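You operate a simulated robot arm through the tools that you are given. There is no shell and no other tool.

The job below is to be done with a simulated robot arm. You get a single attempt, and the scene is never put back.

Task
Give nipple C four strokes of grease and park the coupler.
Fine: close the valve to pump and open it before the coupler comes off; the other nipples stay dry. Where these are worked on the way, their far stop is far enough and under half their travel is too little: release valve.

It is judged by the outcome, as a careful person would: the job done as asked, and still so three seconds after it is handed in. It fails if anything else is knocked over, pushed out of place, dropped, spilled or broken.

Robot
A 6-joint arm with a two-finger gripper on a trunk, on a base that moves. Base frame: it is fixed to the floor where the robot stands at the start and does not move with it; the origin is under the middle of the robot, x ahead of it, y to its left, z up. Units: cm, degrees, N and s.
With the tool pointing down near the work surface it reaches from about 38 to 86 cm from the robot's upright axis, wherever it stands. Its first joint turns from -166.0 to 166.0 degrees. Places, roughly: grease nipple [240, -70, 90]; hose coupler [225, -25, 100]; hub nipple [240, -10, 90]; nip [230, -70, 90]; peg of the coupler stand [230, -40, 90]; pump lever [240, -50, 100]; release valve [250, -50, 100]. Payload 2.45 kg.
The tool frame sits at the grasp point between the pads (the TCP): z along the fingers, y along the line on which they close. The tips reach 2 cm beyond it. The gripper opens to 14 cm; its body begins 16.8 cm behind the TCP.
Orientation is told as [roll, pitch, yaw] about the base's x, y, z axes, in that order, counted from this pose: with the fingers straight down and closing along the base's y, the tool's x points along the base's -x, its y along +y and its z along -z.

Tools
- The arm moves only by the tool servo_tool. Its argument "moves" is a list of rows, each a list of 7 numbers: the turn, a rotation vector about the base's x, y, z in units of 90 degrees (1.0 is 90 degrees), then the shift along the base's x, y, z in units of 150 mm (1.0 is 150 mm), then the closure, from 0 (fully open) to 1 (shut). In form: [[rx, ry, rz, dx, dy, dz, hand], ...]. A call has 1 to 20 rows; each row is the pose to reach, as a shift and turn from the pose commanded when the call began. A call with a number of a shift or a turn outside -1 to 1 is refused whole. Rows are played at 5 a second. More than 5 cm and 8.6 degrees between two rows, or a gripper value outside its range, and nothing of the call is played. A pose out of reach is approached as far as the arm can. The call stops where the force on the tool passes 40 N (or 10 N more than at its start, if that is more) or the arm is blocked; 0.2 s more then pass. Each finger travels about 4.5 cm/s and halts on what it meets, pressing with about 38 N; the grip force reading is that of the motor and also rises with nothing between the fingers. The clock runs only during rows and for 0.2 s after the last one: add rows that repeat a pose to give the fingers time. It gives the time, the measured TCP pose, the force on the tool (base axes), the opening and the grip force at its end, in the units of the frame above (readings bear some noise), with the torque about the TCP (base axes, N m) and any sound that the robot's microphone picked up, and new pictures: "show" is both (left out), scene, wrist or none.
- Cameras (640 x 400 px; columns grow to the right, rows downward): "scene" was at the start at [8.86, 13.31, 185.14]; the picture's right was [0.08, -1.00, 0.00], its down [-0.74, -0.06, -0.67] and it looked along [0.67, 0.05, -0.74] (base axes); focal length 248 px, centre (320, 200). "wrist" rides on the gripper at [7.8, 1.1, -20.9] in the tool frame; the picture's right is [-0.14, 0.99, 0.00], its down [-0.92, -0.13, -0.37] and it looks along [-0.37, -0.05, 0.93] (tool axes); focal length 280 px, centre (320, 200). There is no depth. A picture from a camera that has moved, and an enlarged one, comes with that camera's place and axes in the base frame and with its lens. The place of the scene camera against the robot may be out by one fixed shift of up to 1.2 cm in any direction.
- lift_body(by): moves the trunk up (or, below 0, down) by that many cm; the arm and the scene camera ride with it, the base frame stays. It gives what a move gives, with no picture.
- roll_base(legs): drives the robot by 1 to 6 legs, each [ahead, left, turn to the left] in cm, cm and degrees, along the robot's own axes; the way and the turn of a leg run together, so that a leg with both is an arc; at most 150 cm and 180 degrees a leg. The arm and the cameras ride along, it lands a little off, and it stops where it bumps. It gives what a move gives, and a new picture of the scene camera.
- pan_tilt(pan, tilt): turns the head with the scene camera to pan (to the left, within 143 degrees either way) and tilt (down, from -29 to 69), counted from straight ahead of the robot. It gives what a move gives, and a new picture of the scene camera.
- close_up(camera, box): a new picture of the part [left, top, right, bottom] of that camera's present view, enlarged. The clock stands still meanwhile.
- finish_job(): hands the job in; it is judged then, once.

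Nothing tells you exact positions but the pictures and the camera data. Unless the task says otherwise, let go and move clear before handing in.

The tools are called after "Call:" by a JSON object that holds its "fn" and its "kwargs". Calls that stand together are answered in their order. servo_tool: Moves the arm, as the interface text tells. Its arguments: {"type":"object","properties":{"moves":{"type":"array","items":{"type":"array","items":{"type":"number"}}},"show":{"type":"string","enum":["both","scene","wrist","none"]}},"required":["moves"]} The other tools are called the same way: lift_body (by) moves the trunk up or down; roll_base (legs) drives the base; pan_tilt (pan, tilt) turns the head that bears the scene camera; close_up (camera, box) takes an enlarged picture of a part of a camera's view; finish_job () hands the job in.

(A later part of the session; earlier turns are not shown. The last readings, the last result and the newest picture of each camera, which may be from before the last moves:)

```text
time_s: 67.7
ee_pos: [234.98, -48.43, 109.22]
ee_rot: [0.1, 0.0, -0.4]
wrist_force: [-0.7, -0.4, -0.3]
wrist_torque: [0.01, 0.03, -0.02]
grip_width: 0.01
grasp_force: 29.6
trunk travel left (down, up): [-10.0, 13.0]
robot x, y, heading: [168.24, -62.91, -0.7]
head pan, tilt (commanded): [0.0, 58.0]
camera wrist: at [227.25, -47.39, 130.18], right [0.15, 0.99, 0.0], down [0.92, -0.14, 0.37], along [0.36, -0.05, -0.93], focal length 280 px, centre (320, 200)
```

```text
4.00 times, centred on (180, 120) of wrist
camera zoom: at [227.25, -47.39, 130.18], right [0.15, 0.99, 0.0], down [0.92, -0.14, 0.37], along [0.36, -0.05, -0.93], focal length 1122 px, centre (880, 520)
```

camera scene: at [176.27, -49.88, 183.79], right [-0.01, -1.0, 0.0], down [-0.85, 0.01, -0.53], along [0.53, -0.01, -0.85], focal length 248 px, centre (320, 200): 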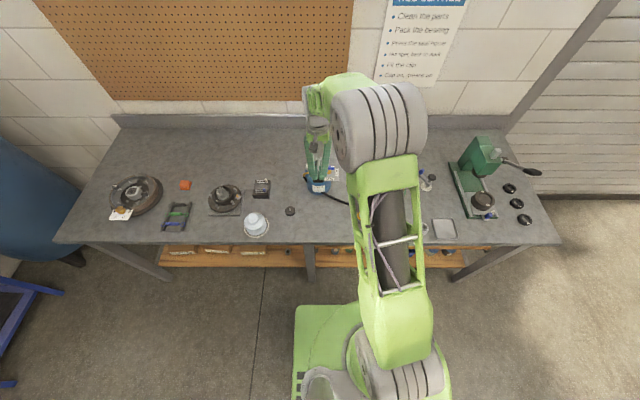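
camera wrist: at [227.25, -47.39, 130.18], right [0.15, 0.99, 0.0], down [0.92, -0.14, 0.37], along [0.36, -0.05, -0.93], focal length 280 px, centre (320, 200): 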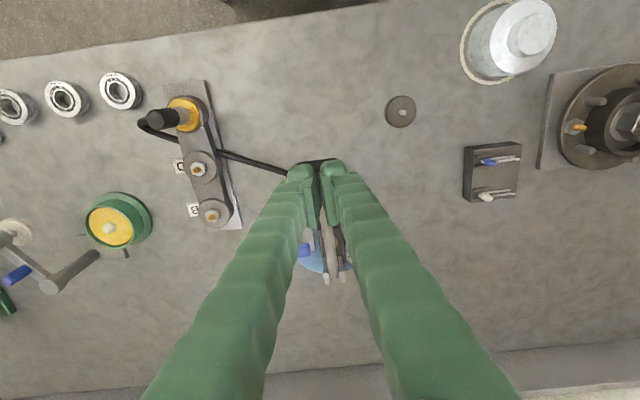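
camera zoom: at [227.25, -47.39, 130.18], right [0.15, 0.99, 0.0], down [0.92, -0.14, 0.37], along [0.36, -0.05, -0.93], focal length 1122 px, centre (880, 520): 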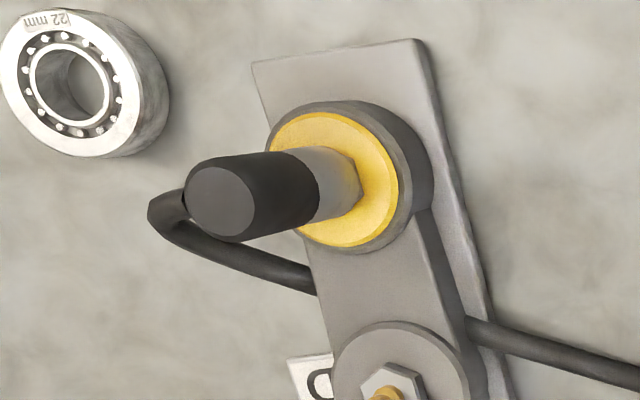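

Lever is up again after three strokes. Now the fourth and last stroke.

Call:
{"fn": "servo_tool", "kwargs": {"moves": [[0, 0, 0, 0, 0, -0.06, 1], [0, 0, 0, 0, 0, -0.12, 1], [0, 0, 0, 0, 0, -0.18, 1], [0, 0, 0, 0, 0, -0.24, 1], [0, 0, 0, 0, 0, -0.3, 1], [0, 0, 0, 0, 0, -0.36, 1], [0, 0, 0, 0, 0, -0.42, 1], [0, 0, 0, 0, 0, -0.48, 1], [0, 0, 0, 0, 0, -0.54, 1], [0, 0, 0, 0, 0, -0.57, 1], [0, 0, 0, 0, 0, -0.59, 1], [0, 0, 0, 0, 0, -0.605, 1], [0, 0, 0, 0, 0, -0.605, 1]], "show": "wrist"}}

Call:
{"fn": "close_up", "kwargs": {"camera": "wrist", "box": [60, 70, 220, 170]}}

```text
time_s: 70.5
ee_pos: [235.08, -48.48, 100.46]
ee_rot: [0.3, -0.3, -0.5]
wrist_force: [1.6, -1.1, 29.5]
wrist_torque: [-0.05, -0.39, 0.04]
grip_width: 0.58
grasp_force: 29.3
trunk travel left (down, up): [-10.0, 13.0]
robot x, y, heading: [168.36, -62.25, -0.7]
head pan, tilt (commanded): [0.0, 58.0]
camera wrist: at [227.14, -47.38, 121.37], right [0.15, 0.99, 0.0], down [0.92, -0.14, 0.37], along [0.37, -0.05, -0.93], focal length 280 px, centre (320, 200)
```

wrist: 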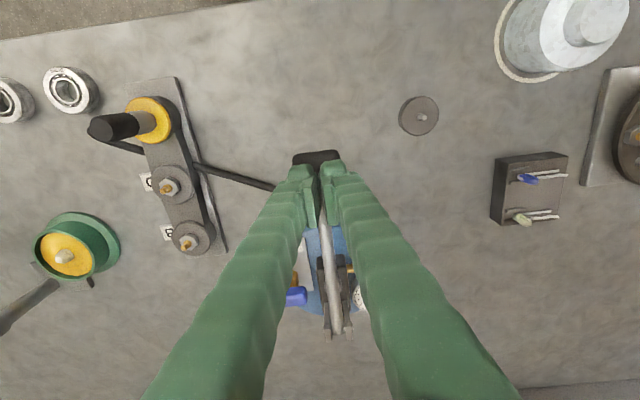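

```text
4.00 times, centred on (140, 120) of wrist
camera zoom: at [227.14, -47.38, 121.37], right [0.15, 0.99, 0.0], down [0.92, -0.14, 0.37], along [0.37, -0.05, -0.93], focal length 1122 px, centre (1040, 520)
```

zoom: 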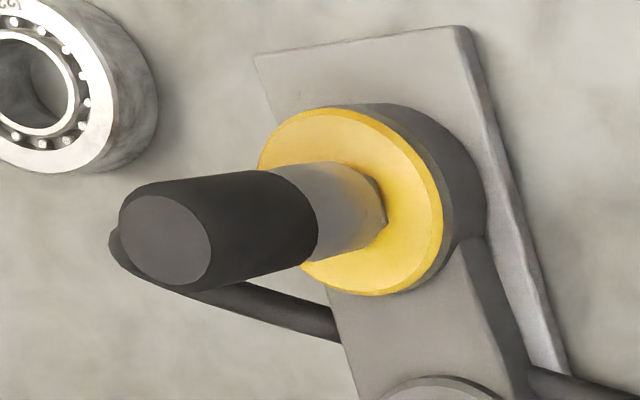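

Four strokes are done and the ring now fills the housing top. I rise well clear of the lever before going back to the valve.

Call:
{"fn": "servo_tool", "kwargs": {"moves": [[0, 0, 0, 0, 0, 0.07, 1], [0, 0, 0, 0, 0, 0.14, 1], [0, 0, 0, 0, 0, 0.21, 1], [0, 0, 0, 0, 0, 0.28, 1], [0, 0, 0, 0, 0, 0.35, 1], [0, 0, 0, 0, 0, 0.42, 1], [0, 0, 0, 0, 0, 0.49, 1], [0, 0, 0, 0, 0, 0.56, 1], [0, 0, 0, 0, 0, 0.7, 1], [0, 0, 0, 0, 0, 0.9, 1], [0, 0, 0, 0, 0, 1.0, 1], [0, 0, 0, 0, 0, 1.0, 1]], "show": "both"}}

Call:
{"fn": "close_up", "kwargs": {"camera": "scene", "box": [280, 130, 376, 200]}}

```text
time_s: 73.1
ee_pos: [234.78, -48.37, 115.14]
ee_rot: [0.2, 0.0, -0.6]
wrist_force: [-0.4, -1.0, 1.0]
wrist_torque: [0.0, 0.01, -0.04]
grip_width: 0.01
grasp_force: 29.3
trunk travel left (down, up): [-10.0, 13.0]
robot x, y, heading: [168.08, -62.23, -0.6]
head pan, tilt (commanded): [0.0, 58.0]
camera scene: at [176.28, -49.88, 183.79], right [-0.01, -1.0, 0.0], down [-0.85, 0.01, -0.53], along [0.53, -0.01, -0.85], focal length 248 px, centre (320, 200)
camera wrist: at [227.14, -47.32, 136.15], right [0.15, 0.99, 0.0], down [0.92, -0.14, 0.37], along [0.36, -0.05, -0.93], focal length 280 px, centre (320, 200)
```

scene: 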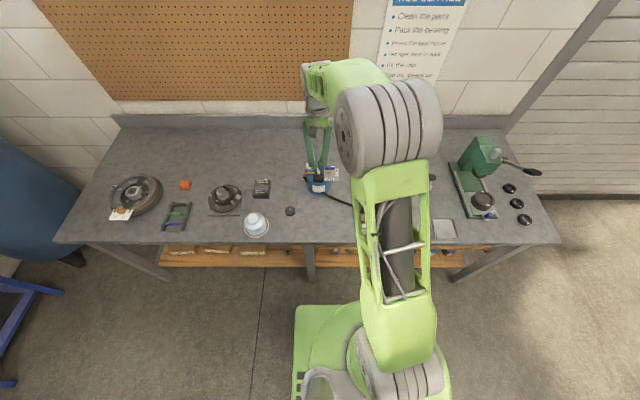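
wrist: 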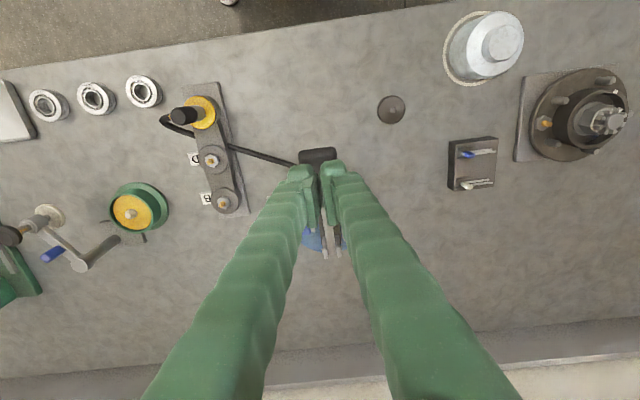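

```text
5.71 times, centred on (328, 165) of scene
camera zoom: at [176.28, -49.88, 183.79], right [-0.01, -1.0, 0.0], down [-0.85, 0.01, -0.53], along [0.53, -0.01, -0.85], focal length 1415 px, centre (274, 400)
```

zoom: 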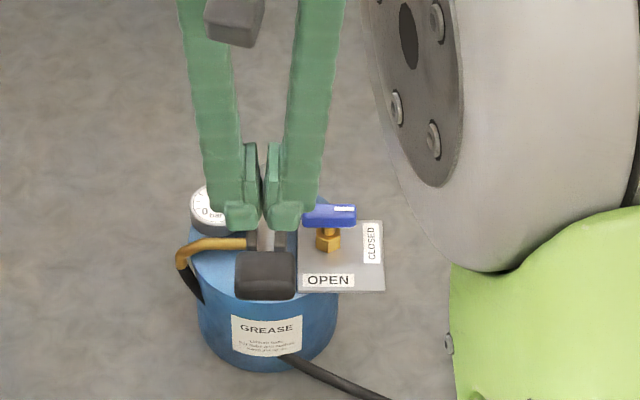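

The lever is up, the valve still closed, the coupler upright on C. Now I reopen the valve: the closed fingers go down on the +x side of the bar's -y end (white-mark end).

Call:
{"fn": "servo_tool", "kwargs": {"moves": [[0, 0, 0, 0.2, -0.1, 0, 1], [0, 0, 0, 0.4, -0.25, 0, 1], [0, 0, 0, 0.6, -0.4, 0, 1], [0, 0, 0, 0.8, -0.55, 0, 1], [0, 0, 0, 0.96, -0.6, 0, 1], [0, 0, 0, 0.96, -0.6, -0.3, 1], [0, 0, 0, 0.96, -0.6, -0.55, 1], [0, 0, 0, 0.96, -0.6, -0.55, 1]], "show": "wrist"}}

Call:
{"fn": "close_up", "kwargs": {"camera": "wrist", "box": [280, 90, 440, 190]}}

```text
time_s: 74.9
ee_pos: [249.48, -57.33, 106.81]
ee_rot: [0.2, 0.0, -0.5]
wrist_force: [0.7, -0.5, 0.2]
wrist_torque: [0.04, 0.01, -0.02]
grip_width: 0.0
grasp_force: 30.2
trunk travel left (down, up): [-10.0, 13.0]
robot x, y, heading: [168.27, -62.66, -0.3]
head pan, tilt (commanded): [0.0, 58.0]
camera wrist: at [241.62, -56.28, 127.8], right [0.15, 0.99, 0.0], down [0.92, -0.14, 0.37], along [0.36, -0.05, -0.93], focal length 280 px, centre (320, 200)
```

wrist: 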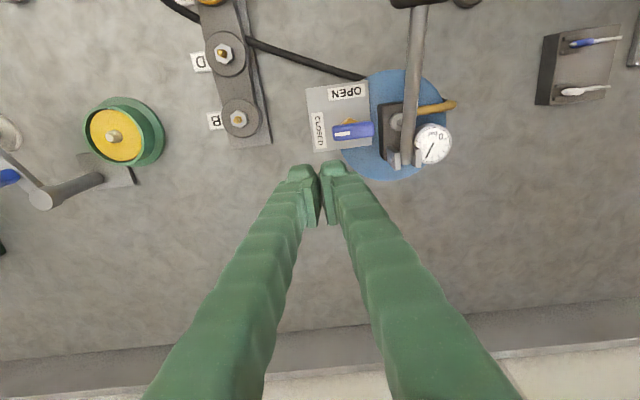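

```text
4.00 times, centred on (360, 140) of wrist
camera zoom: at [241.62, -56.28, 127.8], right [0.15, 0.99, 0.0], down [0.92, -0.14, 0.37], along [0.36, -0.05, -0.93], focal length 1122 px, centre (160, 440)
```

zoom: 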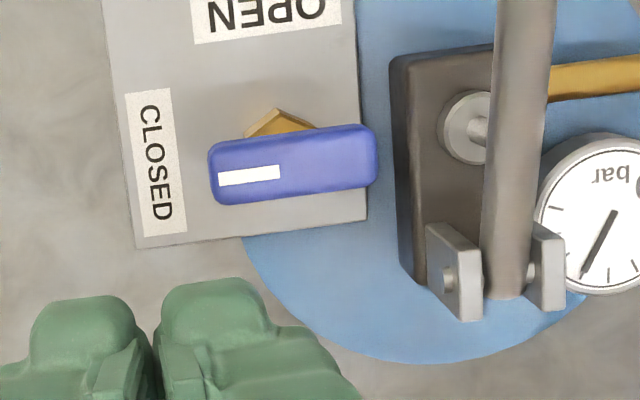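

The gauge shows pressure now, as expected. I lower the fingers beside the bar's end.

Call:
{"fn": "servo_tool", "kwargs": {"moves": [[0, 0, 0, 0, 0, -0.15, 1], [0, 0, 0, 0, 0, -0.3, 1], [0, 0, 0, 0, 0, -0.4, 1], [0, 0, 0, 0, 0, -0.45, 1], [0, 0, 0, 0, 0, -0.45, 1]], "show": "wrist"}}

Call:
{"fn": "close_up", "kwargs": {"camera": "wrist", "box": [280, 90, 440, 190]}}

Call:
{"fn": "close_up", "kwargs": {"camera": "scene", "box": [300, 140, 364, 180]}}

```text
time_s: 76.1
ee_pos: [249.57, -57.42, 100.07]
ee_rot: [0.1, -0.1, -0.5]
wrist_force: [-0.7, 0.0, -0.1]
wrist_torque: [-0.02, 0.04, 0.02]
grip_width: 0.03
grasp_force: 29.0
trunk travel left (down, up): [-10.0, 13.0]
robot x, y, heading: [167.93, -62.57, -0.5]
head pan, tilt (commanded): [0.0, 58.0]
camera wrist: at [241.63, -56.29, 121.07], right [0.15, 0.99, 0.0], down [0.92, -0.14, 0.37], along [0.36, -0.05, -0.93], focal length 280 px, centre (320, 200)
```

wrist: 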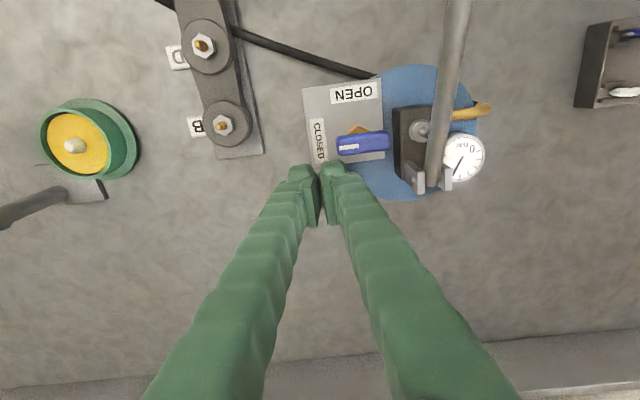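

```text
4.00 times, centred on (360, 140) of wrist
camera zoom: at [241.63, -56.29, 121.07], right [0.15, 0.99, 0.0], down [0.92, -0.14, 0.37], along [0.36, -0.05, -0.93], focal length 1122 px, centre (160, 440)
```

zoom: 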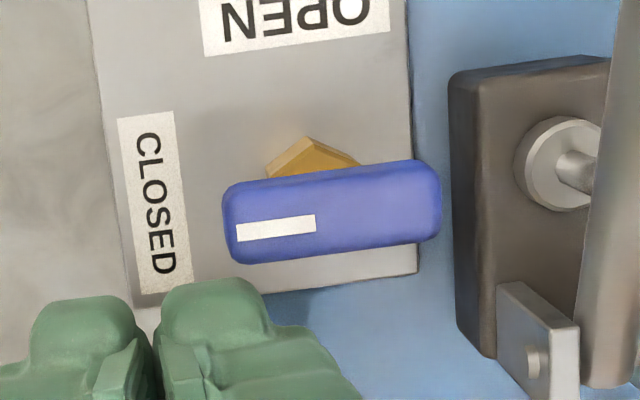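

```text
10.00 times, centred on (332, 160) of scene
camera zoom: at [176.27, -49.88, 183.79], right [-0.01, -1.0, 0.0], down [-0.85, 0.01, -0.53], along [0.53, -0.01, -0.85], focal length 2477 px, centre (200, 600)
```

zoom: 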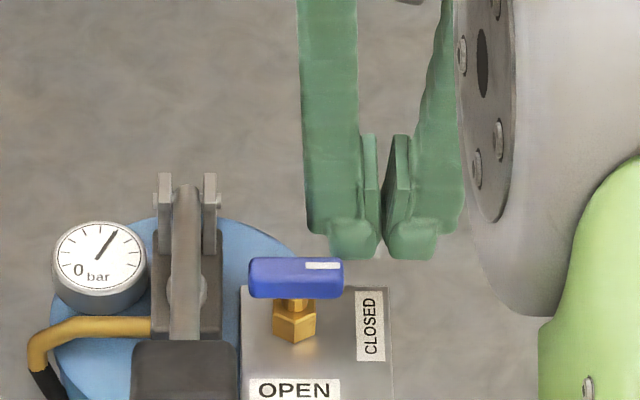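

About 0.7 cm of overlap with the mark end. I push slowly toward -x to turn it back toward OPEN.

Call:
{"fn": "servo_tool", "kwargs": {"moves": [[0, 0, 0, -0.02, 0, 0, 1], [0, 0, 0, -0.04, 0, 0, 1], [0, 0, 0, -0.06, 0, 0, 1], [0, 0, 0, -0.08, 0, 0, 1], [0, 0, 0, -0.1, 0, 0, 1], [0, 0, 0, -0.12, 0, 0, 1], [0, 0, 0, -0.14, 0, 0, 1], [0, 0, 0, -0.14, 0, 0, 1]], "show": "wrist"}}

Call:
{"fn": "close_up", "kwargs": {"camera": "wrist", "box": [280, 90, 440, 190]}}

Call:
{"fn": "close_up", "kwargs": {"camera": "scene", "box": [300, 140, 364, 180]}}

```text
time_s: 77.9
ee_pos: [247.3, -57.33, 100.21]
ee_rot: [0.0, 0.0, -0.4]
wrist_force: [0.7, -0.7, -0.2]
wrist_torque: [0.02, -0.05, 0.01]
grip_width: 0.0
grasp_force: 29.0
trunk travel left (down, up): [-10.0, 13.0]
robot x, y, heading: [168.38, -62.77, -0.4]
head pan, tilt (commanded): [0.0, 58.0]
camera wrist: at [239.5, -56.32, 121.11], right [0.15, 0.99, 0.0], down [0.92, -0.14, 0.37], along [0.36, -0.05, -0.93], focal length 280 px, centre (320, 200)
```

wrist: 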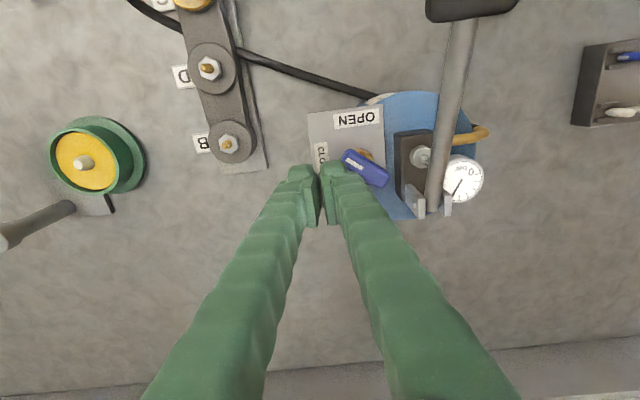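

```text
4.00 times, centred on (360, 140) of wrist
camera zoom: at [239.5, -56.32, 121.11], right [0.15, 0.99, 0.0], down [0.92, -0.14, 0.37], along [0.36, -0.05, -0.93], focal length 1122 px, centre (160, 440)
```

zoom: 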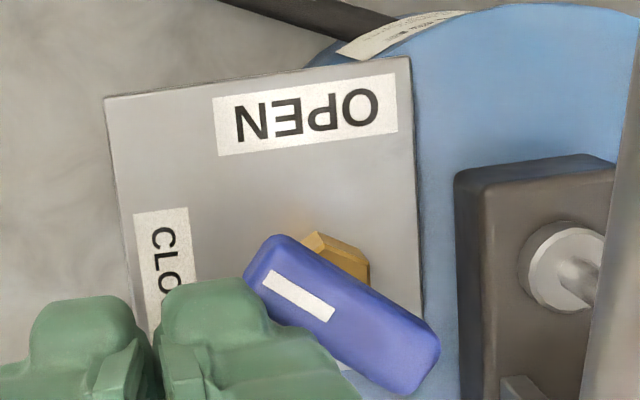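

```text
10.00 times, centred on (332, 160) of scene
camera zoom: at [176.28, -49.88, 183.79], right [-0.01, -1.0, 0.0], down [-0.85, 0.01, -0.53], along [0.53, -0.01, -0.85], focal length 2477 px, centre (200, 600)
```

zoom: 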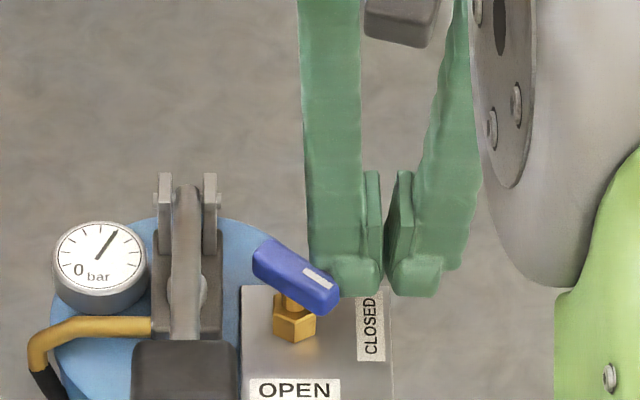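

Turning well (~40° back). I go on a bit toward -x and then push toward +y to reach OPEN.

Call:
{"fn": "servo_tool", "kwargs": {"moves": [[0, 0, 0, -0.02, 0, 0, 1], [0, 0, 0, -0.04, 0, 0, 1], [0, 0, 0, -0.055, 0, 0, 1], [0, 0, 0, -0.06, 0.015, 0, 1], [0, 0, 0, -0.06, 0.03, 0, 1], [0, 0, 0, -0.06, 0.04, 0, 1], [0, 0, 0, -0.06, 0.04, 0, 1]], "show": "wrist"}}

Call:
{"fn": "close_up", "kwargs": {"camera": "wrist", "box": [280, 90, 440, 190]}}

Call:
{"fn": "close_up", "kwargs": {"camera": "scene", "box": [300, 140, 364, 180]}}

```text
time_s: 79.5
ee_pos: [246.33, -56.87, 100.13]
ee_rot: [0.1, 0.1, -0.5]
wrist_force: [-1.4, 0.6, 0.0]
wrist_torque: [0.06, -0.01, 0.0]
grip_width: 0.0
grasp_force: 29.4
trunk travel left (down, up): [-10.0, 13.0]
robot x, y, heading: [168.17, -62.14, -0.6]
head pan, tilt (commanded): [0.0, 58.0]
camera wrist: at [238.64, -55.77, 121.06], right [0.15, 0.99, 0.0], down [0.92, -0.14, 0.37], along [0.36, -0.05, -0.93], focal length 280 px, centre (320, 200)
```

wrist: 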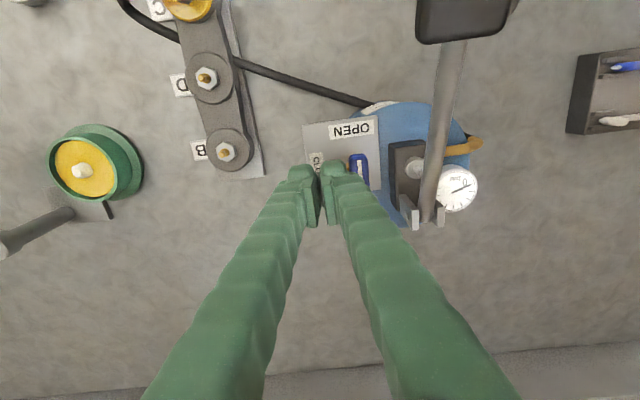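

```text
4.00 times, centred on (360, 140) of wrist
camera zoom: at [238.64, -55.77, 121.06], right [0.15, 0.99, 0.0], down [0.92, -0.14, 0.37], along [0.36, -0.05, -0.93], focal length 1122 px, centre (160, 440)
```

zoom: 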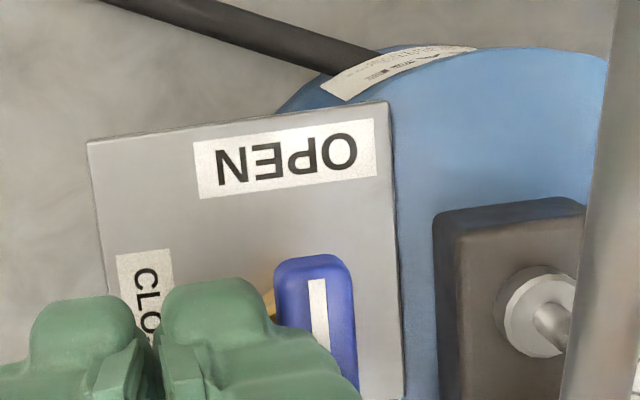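

```text
10.00 times, centred on (332, 160) of scene
camera zoom: at [176.28, -49.88, 183.79], right [-0.01, -1.0, 0.0], down [-0.85, 0.01, -0.53], along [0.53, -0.01, -0.85], focal length 2477 px, centre (200, 600)
```

zoom: 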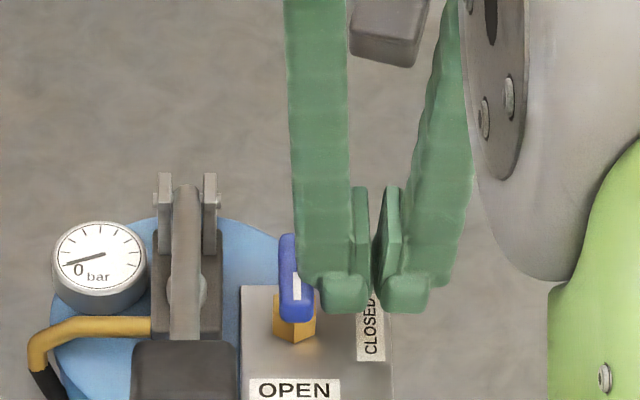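

The bar is back at OPEN and the gauge has dropped to 0. I press a touch more to be sure it is on its stop.

Call:
{"fn": "servo_tool", "kwargs": {"moves": [[0, 0, 0, 0, 0.01, 0, 1], [0, 0, 0, 0, 0.02, 0, 1], [0, 0, 0, 0, 0.025, 0, 1], [0, 0, 0, 0, 0.025, 0, 1]], "show": "none"}}

Call:
{"fn": "close_up", "kwargs": {"camera": "scene", "box": [300, 140, 364, 180]}}

```text
time_s: 80.5
ee_pos: [246.37, -56.8, 100.07]
ee_rot: [0.0, 0.1, -0.6]
wrist_force: [1.8, -17.6, -3.2]
wrist_torque: [-0.18, -0.07, 0.0]
grip_width: 0.01
grasp_force: 29.3
trunk travel left (down, up): [-10.0, 13.0]
robot x, y, heading: [168.22, -62.33, -0.7]
head pan, tilt (commanded): [0.0, 58.0]
```

```text
10.00 times, centred on (332, 160) of scene
camera zoom: at [176.34, -50.11, 183.8], right [-0.01, -1.0, 0.0], down [-0.85, 0.01, -0.53], along [0.53, 0.0, -0.85], focal length 2477 px, centre (200, 600)
```

zoom: 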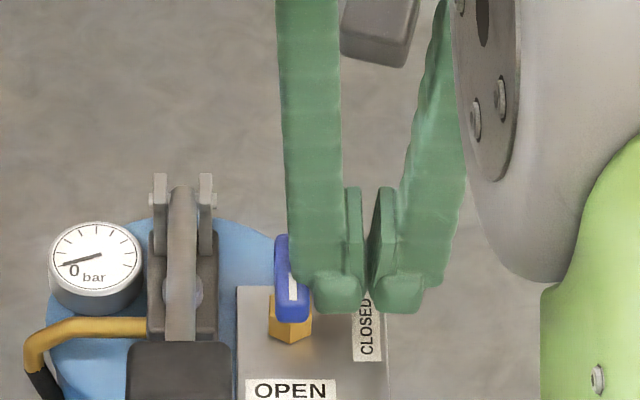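

The bar is against its OPEN stop (17 N). I back away toward -y and rise.

Call:
{"fn": "servo_tool", "kwargs": {"moves": [[0, 0, 0, 0, -0.04, 0, 1], [0, 0, 0, 0, -0.08, 0, 1], [0, 0, 0, 0, -0.1, 0.1, 1], [0, 0, 0, 0, -0.1, 0.35, 1], [0, 0, 0, 0, -0.1, 0.6, 1], [0, 0, 0, 0, -0.1, 0.85, 1], [0, 0, 0, 0, -0.1, 0.85, 1]], "show": "both"}}

Call:
{"fn": "close_up", "kwargs": {"camera": "wrist", "box": [290, 70, 450, 170]}}

Call:
{"fn": "close_up", "kwargs": {"camera": "wrist", "box": [140, 0, 268, 80]}}

```text
time_s: 82.1
ee_pos: [246.4, -58.02, 112.99]
ee_rot: [0.1, 0.0, -0.5]
wrist_force: [0.2, -0.5, -0.2]
wrist_torque: [0.0, -0.02, 0.0]
grip_width: 0.02
grasp_force: 29.4
trunk travel left (down, up): [-10.0, 13.0]
robot x, y, heading: [168.26, -62.61, -0.7]
head pan, tilt (commanded): [0.0, 58.0]
camera scene: at [176.29, -49.88, 183.79], right [-0.01, -1.0, 0.0], down [-0.85, 0.01, -0.53], along [0.53, -0.01, -0.85], focal length 248 px, centre (320, 200)
camera wrist: at [238.56, -56.95, 134.0], right [0.15, 0.99, 0.0], down [0.92, -0.14, 0.37], along [0.36, -0.05, -0.93], focal length 280 px, centre (320, 200)
```

scene: 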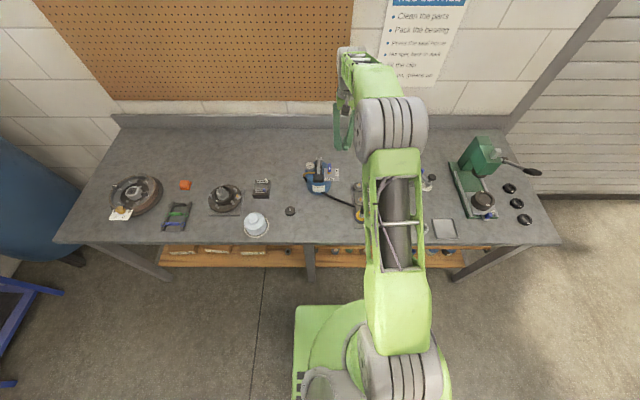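
wrist: 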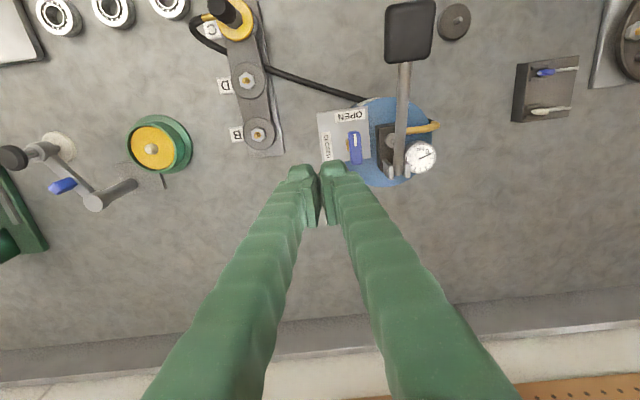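

```text
4.00 times, centred on (370, 120) of wrist
camera zoom: at [238.56, -56.95, 134.0], right [0.15, 0.99, 0.0], down [0.92, -0.14, 0.37], along [0.36, -0.05, -0.93], focal length 1122 px, centre (120, 520)
```

zoom: 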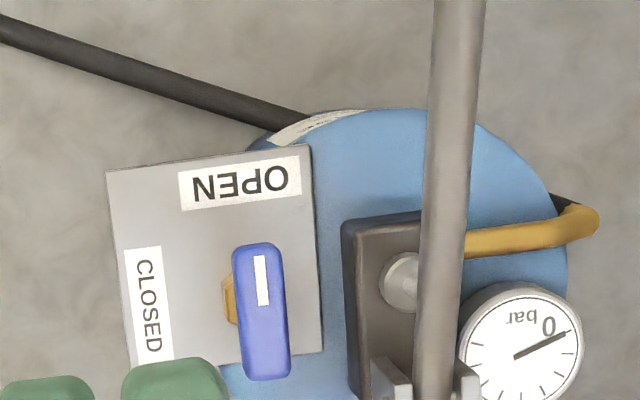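

```text
5.00 times, centred on (204, 40) of wrist
camera zoom: at [238.56, -56.95, 134.0], right [0.15, 0.99, 0.0], down [0.92, -0.14, 0.37], along [0.36, -0.05, -0.93], focal length 1402 px, centre (900, 1000)
```

zoom: 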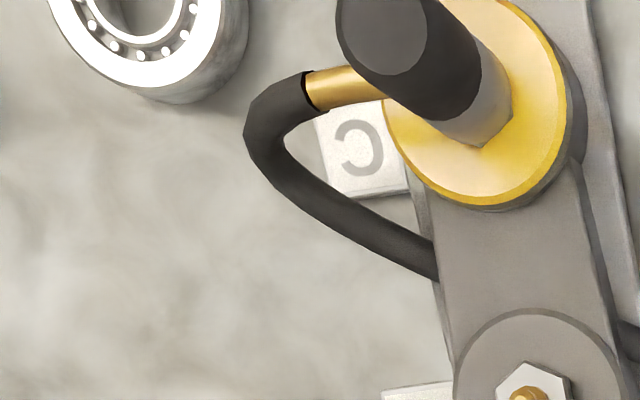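

Valve OPEN and gauge at 0; the coupler still stands on C. I go back over the coupler with the fingers opened.

Call:
{"fn": "servo_tool", "kwargs": {"moves": [[0, 0, 0, -0.25, -0.2, 0, 1], [0, 0, 0, -0.5, -0.4, 0, 1], [0, 0, 0, -0.75, -0.6, 0, 0.8], [0, 0, 0, -0.95, -0.627, 0, 0.57], [0, 0, 0, -0.95, -0.627, 0, 0.57]], "show": "none"}}

Call:
{"fn": "servo_tool", "kwargs": {"moves": [[0, 0, 0, -0.15, 0, 0, 0.57], [0, 0, 0, -0.28, 0, 0, 0.57], [0, 0, 0, -0.28, 0, -0.2, 0.57], [0, 0, 0, -0.28, 0, -0.25, 0.57], [0, 0, 0, -0.28, 0, -0.25, 0.57], [0, 0, 0, -0.28, 0, -0.25, 0.57]], "show": "both"}}

Call:
{"fn": "close_up", "kwargs": {"camera": "wrist", "box": [256, 110, 384, 190]}}

```text
time_s: 83.3
ee_pos: [232.32, -67.11, 112.73]
ee_rot: [0.1, 0.1, -0.5]
wrist_force: [-0.1, 1.0, -0.1]
wrist_torque: [-0.02, 0.01, -0.01]
grip_width: 6.06
grasp_force: 0.1
trunk travel left (down, up): [-10.0, 13.0]
robot x, y, heading: [168.41, -62.39, -0.5]
head pan, tilt (commanded): [0.0, 58.0]
```

```text
time_s: 84.7
ee_pos: [227.97, -67.32, 109.14]
ee_rot: [0.0, 0.0, -0.5]
wrist_force: [0.3, 0.2, 0.6]
wrist_torque: [-0.02, 0.03, 0.0]
grip_width: 6.01
grasp_force: 0.1
trunk travel left (down, up): [-10.0, 13.0]
robot x, y, heading: [168.27, -62.19, -0.5]
head pan, tilt (commanded): [0.0, 58.0]
camera scene: at [176.29, -49.88, 183.79], right [-0.01, -1.0, 0.0], down [-0.85, 0.01, -0.53], along [0.53, -0.01, -0.85], focal length 248 px, centre (320, 200)
camera wrist: at [220.14, -66.31, 130.08], right [0.15, 0.99, 0.0], down [0.92, -0.14, 0.37], along [0.36, -0.05, -0.93], focal length 280 px, centre (320, 200)
```

scene: 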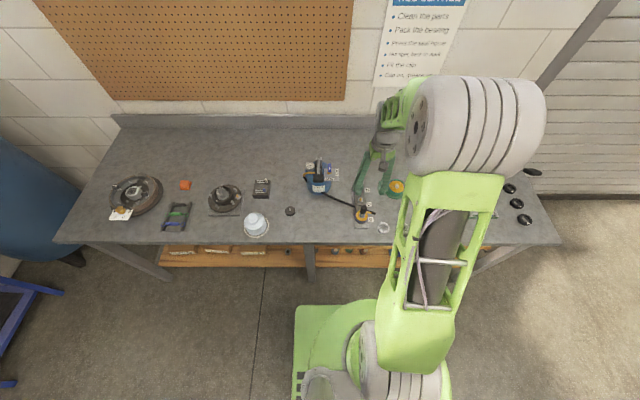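
wrist: 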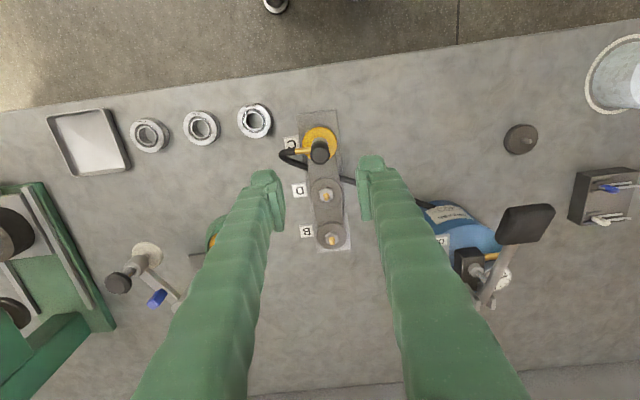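

```text
5.00 times, centred on (320, 150) of wrist
camera zoom: at [220.14, -66.31, 130.08], right [0.15, 0.99, 0.0], down [0.92, -0.14, 0.37], along [0.36, -0.05, -0.93], focal length 1402 px, centre (320, 450)
```

zoom: 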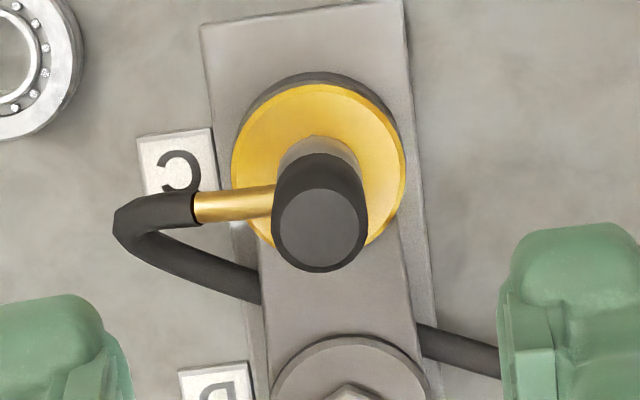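

The coupler is centred under the hand at (227.96, -67.48). I descend to grip height.

Call:
{"fn": "servo_tool", "kwargs": {"moves": [[0, 0, 0, 0, -0.005, -0.25, 0.57], [0, 0, 0, 0, -0.008, -0.5, 0.57], [0, 0, 0, 0, -0.008, -0.7, 0.57], [0, 0, 0, 0, -0.008, -0.85, 0.57], [0, 0, 0, 0, -0.008, -0.93, 0.57], [0, 0, 0, 0, -0.008, -0.99, 0.57], [0, 0, 0, 0, -0.008, -0.99, 0.57]], "show": "wrist"}}

Call:
{"fn": "close_up", "kwargs": {"camera": "wrist", "box": [240, 120, 400, 220]}}

```text
time_s: 86.3
ee_pos: [227.92, -67.32, 94.17]
ee_rot: [0.1, 0.0, -0.4]
wrist_force: [0.3, -0.3, -0.8]
wrist_torque: [0.03, 0.06, 0.03]
grip_width: 6.01
grasp_force: 0.1
trunk travel left (down, up): [-10.0, 13.0]
robot x, y, heading: [168.52, -62.27, -0.1]
head pan, tilt (commanded): [0.0, 58.0]
camera wrist: at [220.14, -66.27, 115.16], right [0.15, 0.99, 0.0], down [0.92, -0.14, 0.37], along [0.36, -0.05, -0.93], focal length 280 px, centre (320, 200)
```

wrist: 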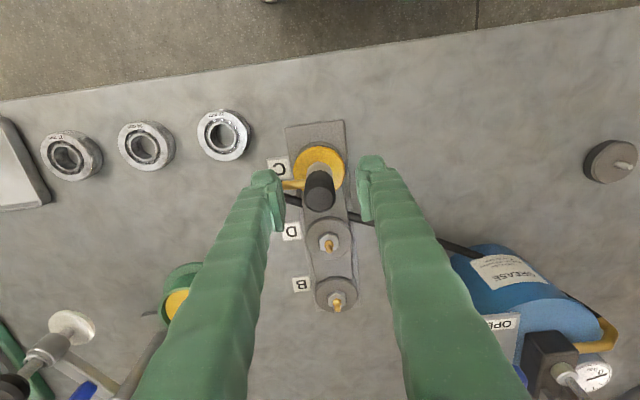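

```text
4.00 times, centred on (320, 170) of wrist
camera zoom: at [220.14, -66.27, 115.16], right [0.15, 0.99, 0.0], down [0.92, -0.14, 0.37], along [0.36, -0.05, -0.93], focal length 1122 px, centre (320, 320)
```

zoom: 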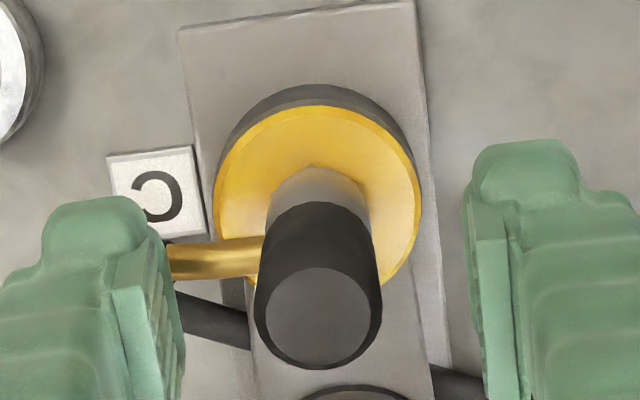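

Call:
{"fn": "servo_tool", "kwargs": {"moves": [[0, 0, 0, 0, -0.008, 0, 0.57], [0, 0, 0, 0, -0.008, 0, 0.8], [0, 0, 0, 0, -0.008, 0, 1], [0, 0, 0, 0, -0.008, 0, 1], [0, 0, 0, 0, -0.008, 0, 1], [0, 0, 0, 0, -0.008, 0, 1]], "show": "wrist"}}

Call:
{"fn": "close_up", "kwargs": {"camera": "wrist", "box": [240, 120, 400, 220]}}

```text
time_s: 87.7
ee_pos: [227.97, -67.48, 94.26]
ee_rot: [0.1, 0.0, -0.5]
wrist_force: [0.5, 0.9, 0.7]
wrist_torque: [-0.01, 0.02, -0.01]
grip_width: 2.35
grasp_force: 38.3
trunk travel left (down, up): [-10.0, 13.0]
robot x, y, heading: [168.31, -62.77, -0.7]
head pan, tilt (commanded): [0.0, 58.0]
camera wrist: at [220.18, -66.41, 115.17], right [0.15, 0.99, 0.0], down [0.92, -0.14, 0.37], along [0.36, -0.05, -0.93], focal length 280 px, centre (320, 200)
```

wrist: 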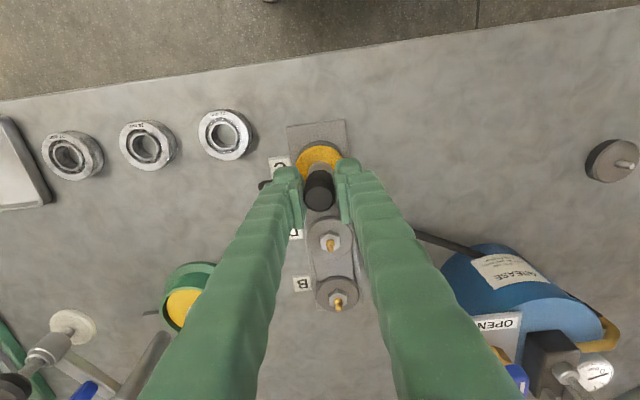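

```text
4.00 times, centred on (320, 170) of wrist
camera zoom: at [220.18, -66.41, 115.17], right [0.15, 0.99, 0.0], down [0.92, -0.14, 0.37], along [0.36, -0.05, -0.93], focal length 1122 px, centre (320, 320)
```

zoom: 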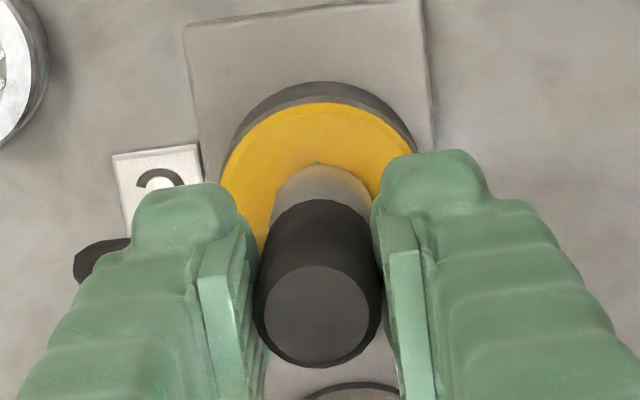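

Gripped (2.35 cm). The valve is open, so I lift the coupler straight up off nipple C.

Call:
{"fn": "servo_tool", "kwargs": {"moves": [[0, 0, 0, 0, 0, 0.05, 1], [0, 0, 0, 0, 0, 0.1, 1], [0, 0, 0, 0, 0, 0.15, 1], [0, 0, 0, 0, 0, 0.2, 1], [0, 0, 0, 0, 0, 0.27, 1], [0, 0, 0, 0, 0, 0.35, 1], [0, 0, 0, 0, 0, 0.4, 1], [0, 0, 0, 0, 0, 0.4, 1]], "show": "both"}}

Call:
{"fn": "close_up", "kwargs": {"camera": "wrist", "box": [240, 110, 400, 210]}}

Call:
{"fn": "close_up", "kwargs": {"camera": "scene", "box": [300, 160, 396, 220]}}

```text
time_s: 89.5
ee_pos: [227.95, -67.55, 100.28]
ee_rot: [0.0, 0.0, -0.5]
wrist_force: [0.8, 1.1, -1.3]
wrist_torque: [0.0, -0.01, 0.03]
grip_width: 2.34
grasp_force: 37.8
trunk travel left (down, up): [-10.0, 13.0]
robot x, y, heading: [168.42, -62.55, -0.6]
head pan, tilt (commanded): [0.0, 58.0]
camera scene: at [176.29, -49.88, 183.79], right [-0.01, -1.0, 0.0], down [-0.85, 0.01, -0.53], along [0.53, -0.01, -0.85], focal length 248 px, centre (320, 200)
camera wrist: at [220.16, -66.5, 121.26], right [0.15, 0.99, 0.0], down [0.92, -0.14, 0.37], along [0.36, -0.05, -0.93], focal length 280 px, centre (320, 200)
```

scene: 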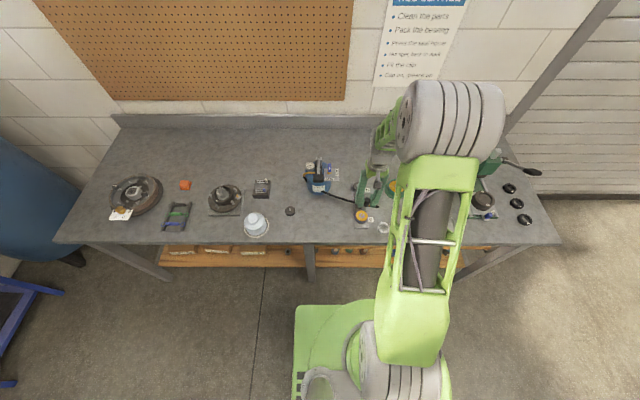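
wrist: 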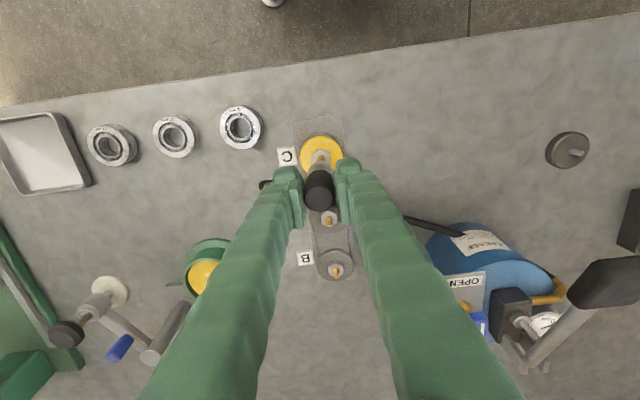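

```text
4.00 times, centred on (320, 160) of wrist
camera zoom: at [220.16, -66.5, 121.26], right [0.15, 0.99, 0.0], down [0.92, -0.14, 0.37], along [0.36, -0.05, -0.93], focal length 1122 px, centre (320, 360)
```

zoom: 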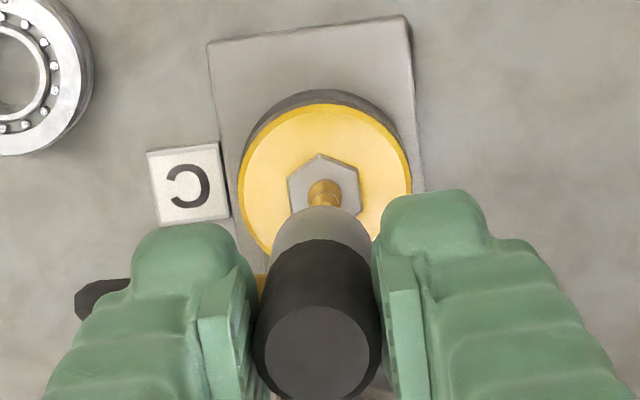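

```text
6.67 times, centred on (348, 190) of scene
camera zoom: at [176.29, -49.88, 183.79], right [-0.01, -1.0, 0.0], down [-0.85, 0.01, -0.53], along [0.53, -0.01, -0.85], focal length 1651 px, centre (133, 267)
```

zoom: 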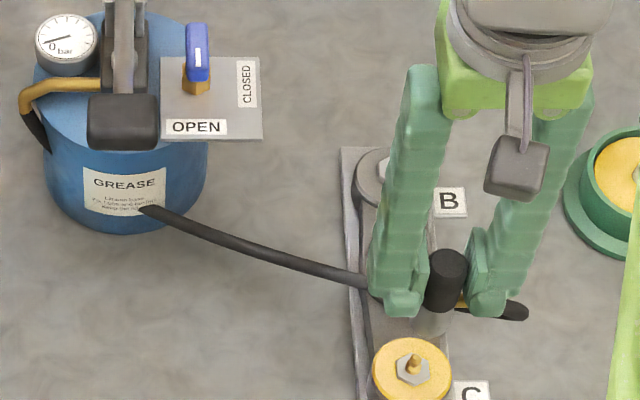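

The coupler is off; only C has grease, D and B are dry, the valve is open. I carry it back along the front, low, toward its stand.

Call:
{"fn": "servo_tool", "kwargs": {"moves": [[0, 0, 0, -0.15, 0, 0, 1], [0, 0, 0, -0.32, 0, 0, 1], [0, 0, 0, -0.32, 0.2, 0, 1], [0, 0, 0, -0.32, 0.4, 0, 1], [0, 0, 0, -0.32, 0.6, 0, 1], [0, 0, 0, -0.32, 0.8, 0, 1], [0, 0, 0, -0.32, 0.95, 0, 1], [0, 0, 0, -0.32, 0.95, 0, 1]], "show": "none"}}

Call:
{"fn": "servo_tool", "kwargs": {"moves": [[0, 0, 0, 0, 0.2, 0, 1], [0, 0, 0, 0, 0.4, 0, 1], [0, 0, 0, 0, 0.6, 0, 1], [0, 0, 0, 0, 0.8, 0, 1], [0, 0, 0, 0, 0.95, 0, 1], [0, 0, 0, 0, 0.95, 0, 1]], "show": "wrist"}}

```text
time_s: 91.3
ee_pos: [223.15, -53.21, 100.29]
ee_rot: [0.2, -0.1, -0.5]
wrist_force: [0.3, 0.6, -1.9]
wrist_torque: [0.01, -0.01, 0.01]
grip_width: 2.34
grasp_force: 38.0
trunk travel left (down, up): [-10.0, 13.0]
robot x, y, heading: [168.39, -62.54, -0.6]
head pan, tilt (commanded): [0.0, 58.0]
```

```text
time_s: 92.7
ee_pos: [223.28, -39.0, 100.18]
ee_rot: [0.1, 0.0, -0.6]
wrist_force: [-0.1, -0.4, -2.9]
wrist_torque: [-0.01, 0.0, 0.02]
grip_width: 2.32
grasp_force: 37.8
trunk travel left (down, up): [-10.0, 13.0]
robot x, y, heading: [168.56, -62.32, -0.5]
head pan, tilt (commanded): [0.0, 58.0]
camera wrist: at [215.42, -37.96, 121.27], right [0.15, 0.99, 0.0], down [0.92, -0.14, 0.37], along [0.36, -0.05, -0.93], focal length 280 px, centre (320, 200)
```

wrist: 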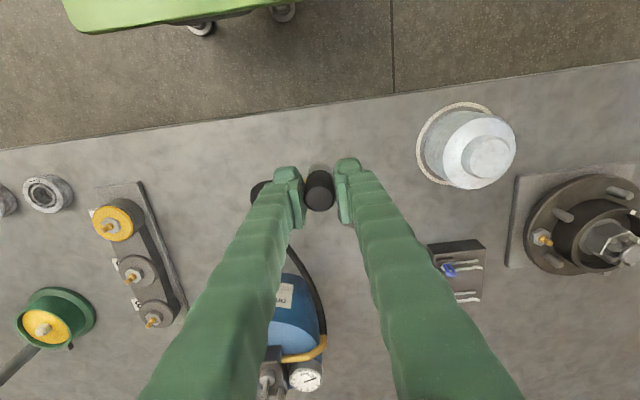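

Call:
{"fn": "servo_tool", "kwargs": {"moves": [[0, 0, 0, 0.1, 0.231, 0, 1], [0, 0, 0, 0.3, 0.231, 0, 1], [0, 0, 0, 0.5, 0.231, 0, 1], [0, 0, 0, 0.607, 0.231, 0, 1], [0, 0, 0, 0.607, 0.231, 0, 1], [0, 0, 0, 0.607, 0.231, 0, 1]], "show": "both"}}

Call:
{"fn": "close_up", "kwargs": {"camera": "wrist", "box": [240, 110, 400, 210]}}

Call:
{"fn": "close_up", "kwargs": {"camera": "scene", "box": [250, 160, 346, 220]}}

```text
time_s: 94.1
ee_pos: [232.34, -35.66, 100.2]
ee_rot: [0.0, 0.0, -0.5]
wrist_force: [-0.7, -0.2, -1.7]
wrist_torque: [-0.01, -0.03, 0.01]
grip_width: 2.33
grasp_force: 38.2
trunk travel left (down, up): [-10.0, 13.0]
robot x, y, heading: [168.39, -62.36, -0.7]
head pan, tilt (commanded): [0.0, 58.0]
camera scene: at [176.29, -49.87, 183.79], right [-0.01, -1.0, 0.0], down [-0.85, 0.01, -0.53], along [0.53, -0.01, -0.85], focal length 248 px, centre (320, 200)
camera wrist: at [224.51, -34.51, 121.13], right [0.15, 0.99, 0.0], down [0.92, -0.14, 0.37], along [0.36, -0.05, -0.93], focal length 280 px, centre (320, 200)
```

scene: 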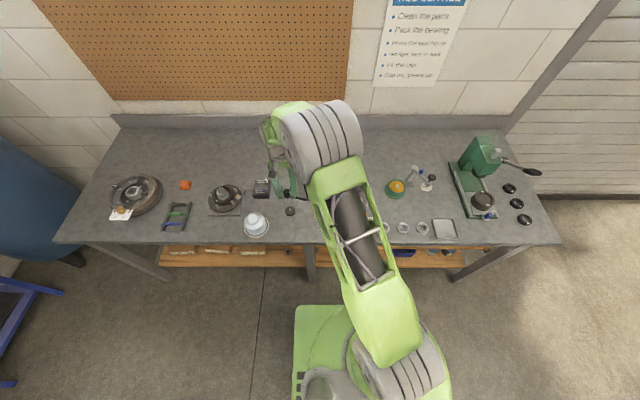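
wrist: 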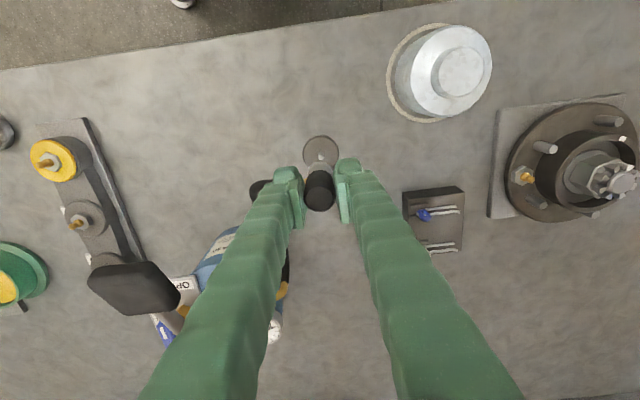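

```text
4.00 times, centred on (320, 160) of wrist
camera zoom: at [224.51, -34.51, 121.13], right [0.15, 0.99, 0.0], down [0.92, -0.14, 0.37], along [0.36, -0.05, -0.93], focal length 1122 px, centre (320, 360)
```

zoom: 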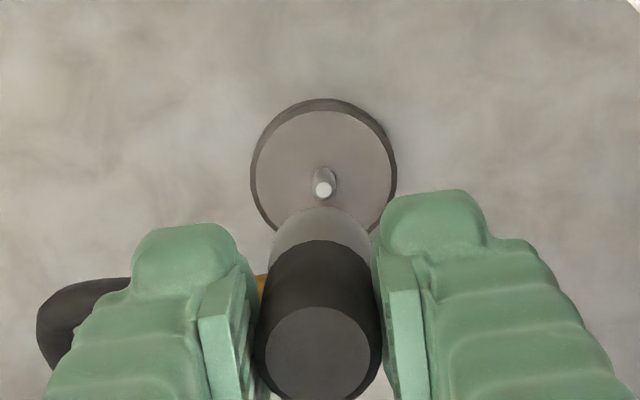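

```text
6.67 times, centred on (298, 190) of scene
camera zoom: at [176.29, -49.87, 183.79], right [-0.01, -1.0, 0.0], down [-0.85, 0.01, -0.53], along [0.53, -0.01, -0.85], focal length 1651 px, centre (467, 267)
```

zoom: 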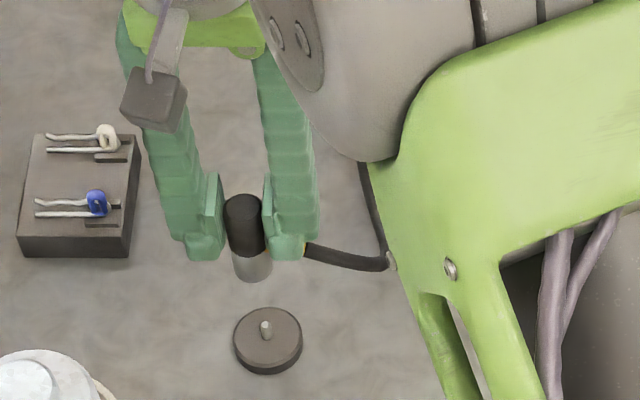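

The peg is visible just below; it is about 1 mm further in x and y than the coupler's axis. I correct that and lower the coupler gently.

Call:
{"fn": "servo_tool", "kwargs": {"moves": [[0, 0, 0, 0.006, 0.0055, -0.1, 1], [0, 0, 0, 0.006, 0.0055, -0.2, 1], [0, 0, 0, 0.006, 0.0055, -0.3, 1], [0, 0, 0, 0.006, 0.0055, -0.4, 1], [0, 0, 0, 0.006, 0.0055, -0.46, 1], [0, 0, 0, 0.006, 0.0055, -0.46, 1], [0, 0, 0, 0.006, 0.0055, -0.46, 1]], "show": "wrist"}}

Call:
{"fn": "close_up", "kwargs": {"camera": "wrist", "box": [240, 110, 400, 210]}}

Call:
{"fn": "close_up", "kwargs": {"camera": "scene", "box": [250, 170, 330, 220]}}

```text
time_s: 95.7
ee_pos: [232.36, -35.49, 93.22]
ee_rot: [0.0, -0.1, -0.5]
wrist_force: [-0.5, 0.4, -1.8]
wrist_torque: [0.03, 0.03, 0.01]
grip_width: 2.33
grasp_force: 37.8
trunk travel left (down, up): [-10.0, 13.0]
robot x, y, heading: [168.37, -62.38, -0.6]
head pan, tilt (commanded): [0.0, 58.0]
camera wrist: at [224.64, -34.43, 114.27], right [0.15, 0.99, 0.0], down [0.92, -0.14, 0.37], along [0.36, -0.05, -0.93], focal length 280 px, centre (320, 200)
```

wrist: 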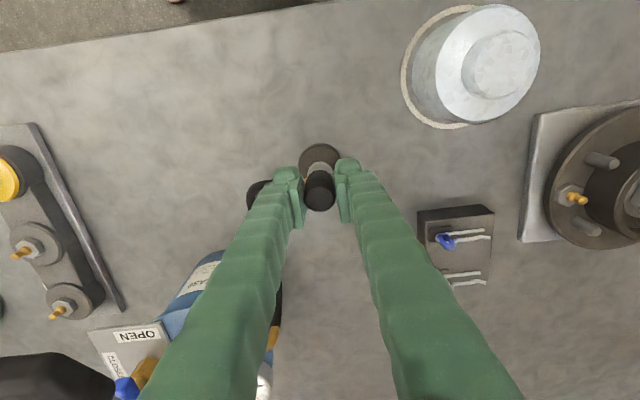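

```text
4.00 times, centred on (320, 160) of wrist
camera zoom: at [224.64, -34.43, 114.27], right [0.15, 0.99, 0.0], down [0.92, -0.14, 0.37], along [0.36, -0.05, -0.93], focal length 1122 px, centre (320, 360)
```

zoom: 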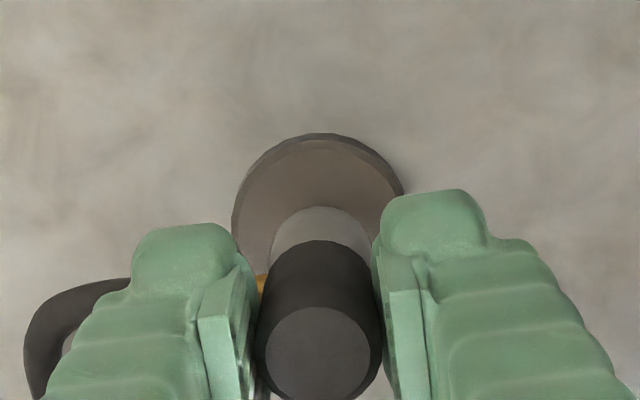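

```text
8.00 times, centred on (290, 195) of scene
camera zoom: at [176.29, -49.88, 183.79], right [-0.01, -1.0, 0.0], down [-0.85, 0.01, -0.53], along [0.53, -0.01, -0.85], focal length 1982 px, centre (560, 240)
```

zoom: 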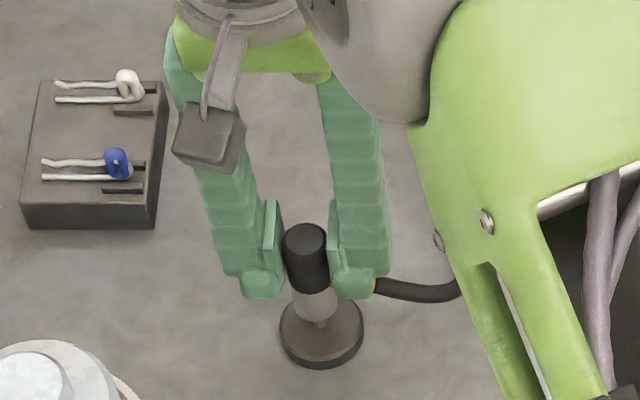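

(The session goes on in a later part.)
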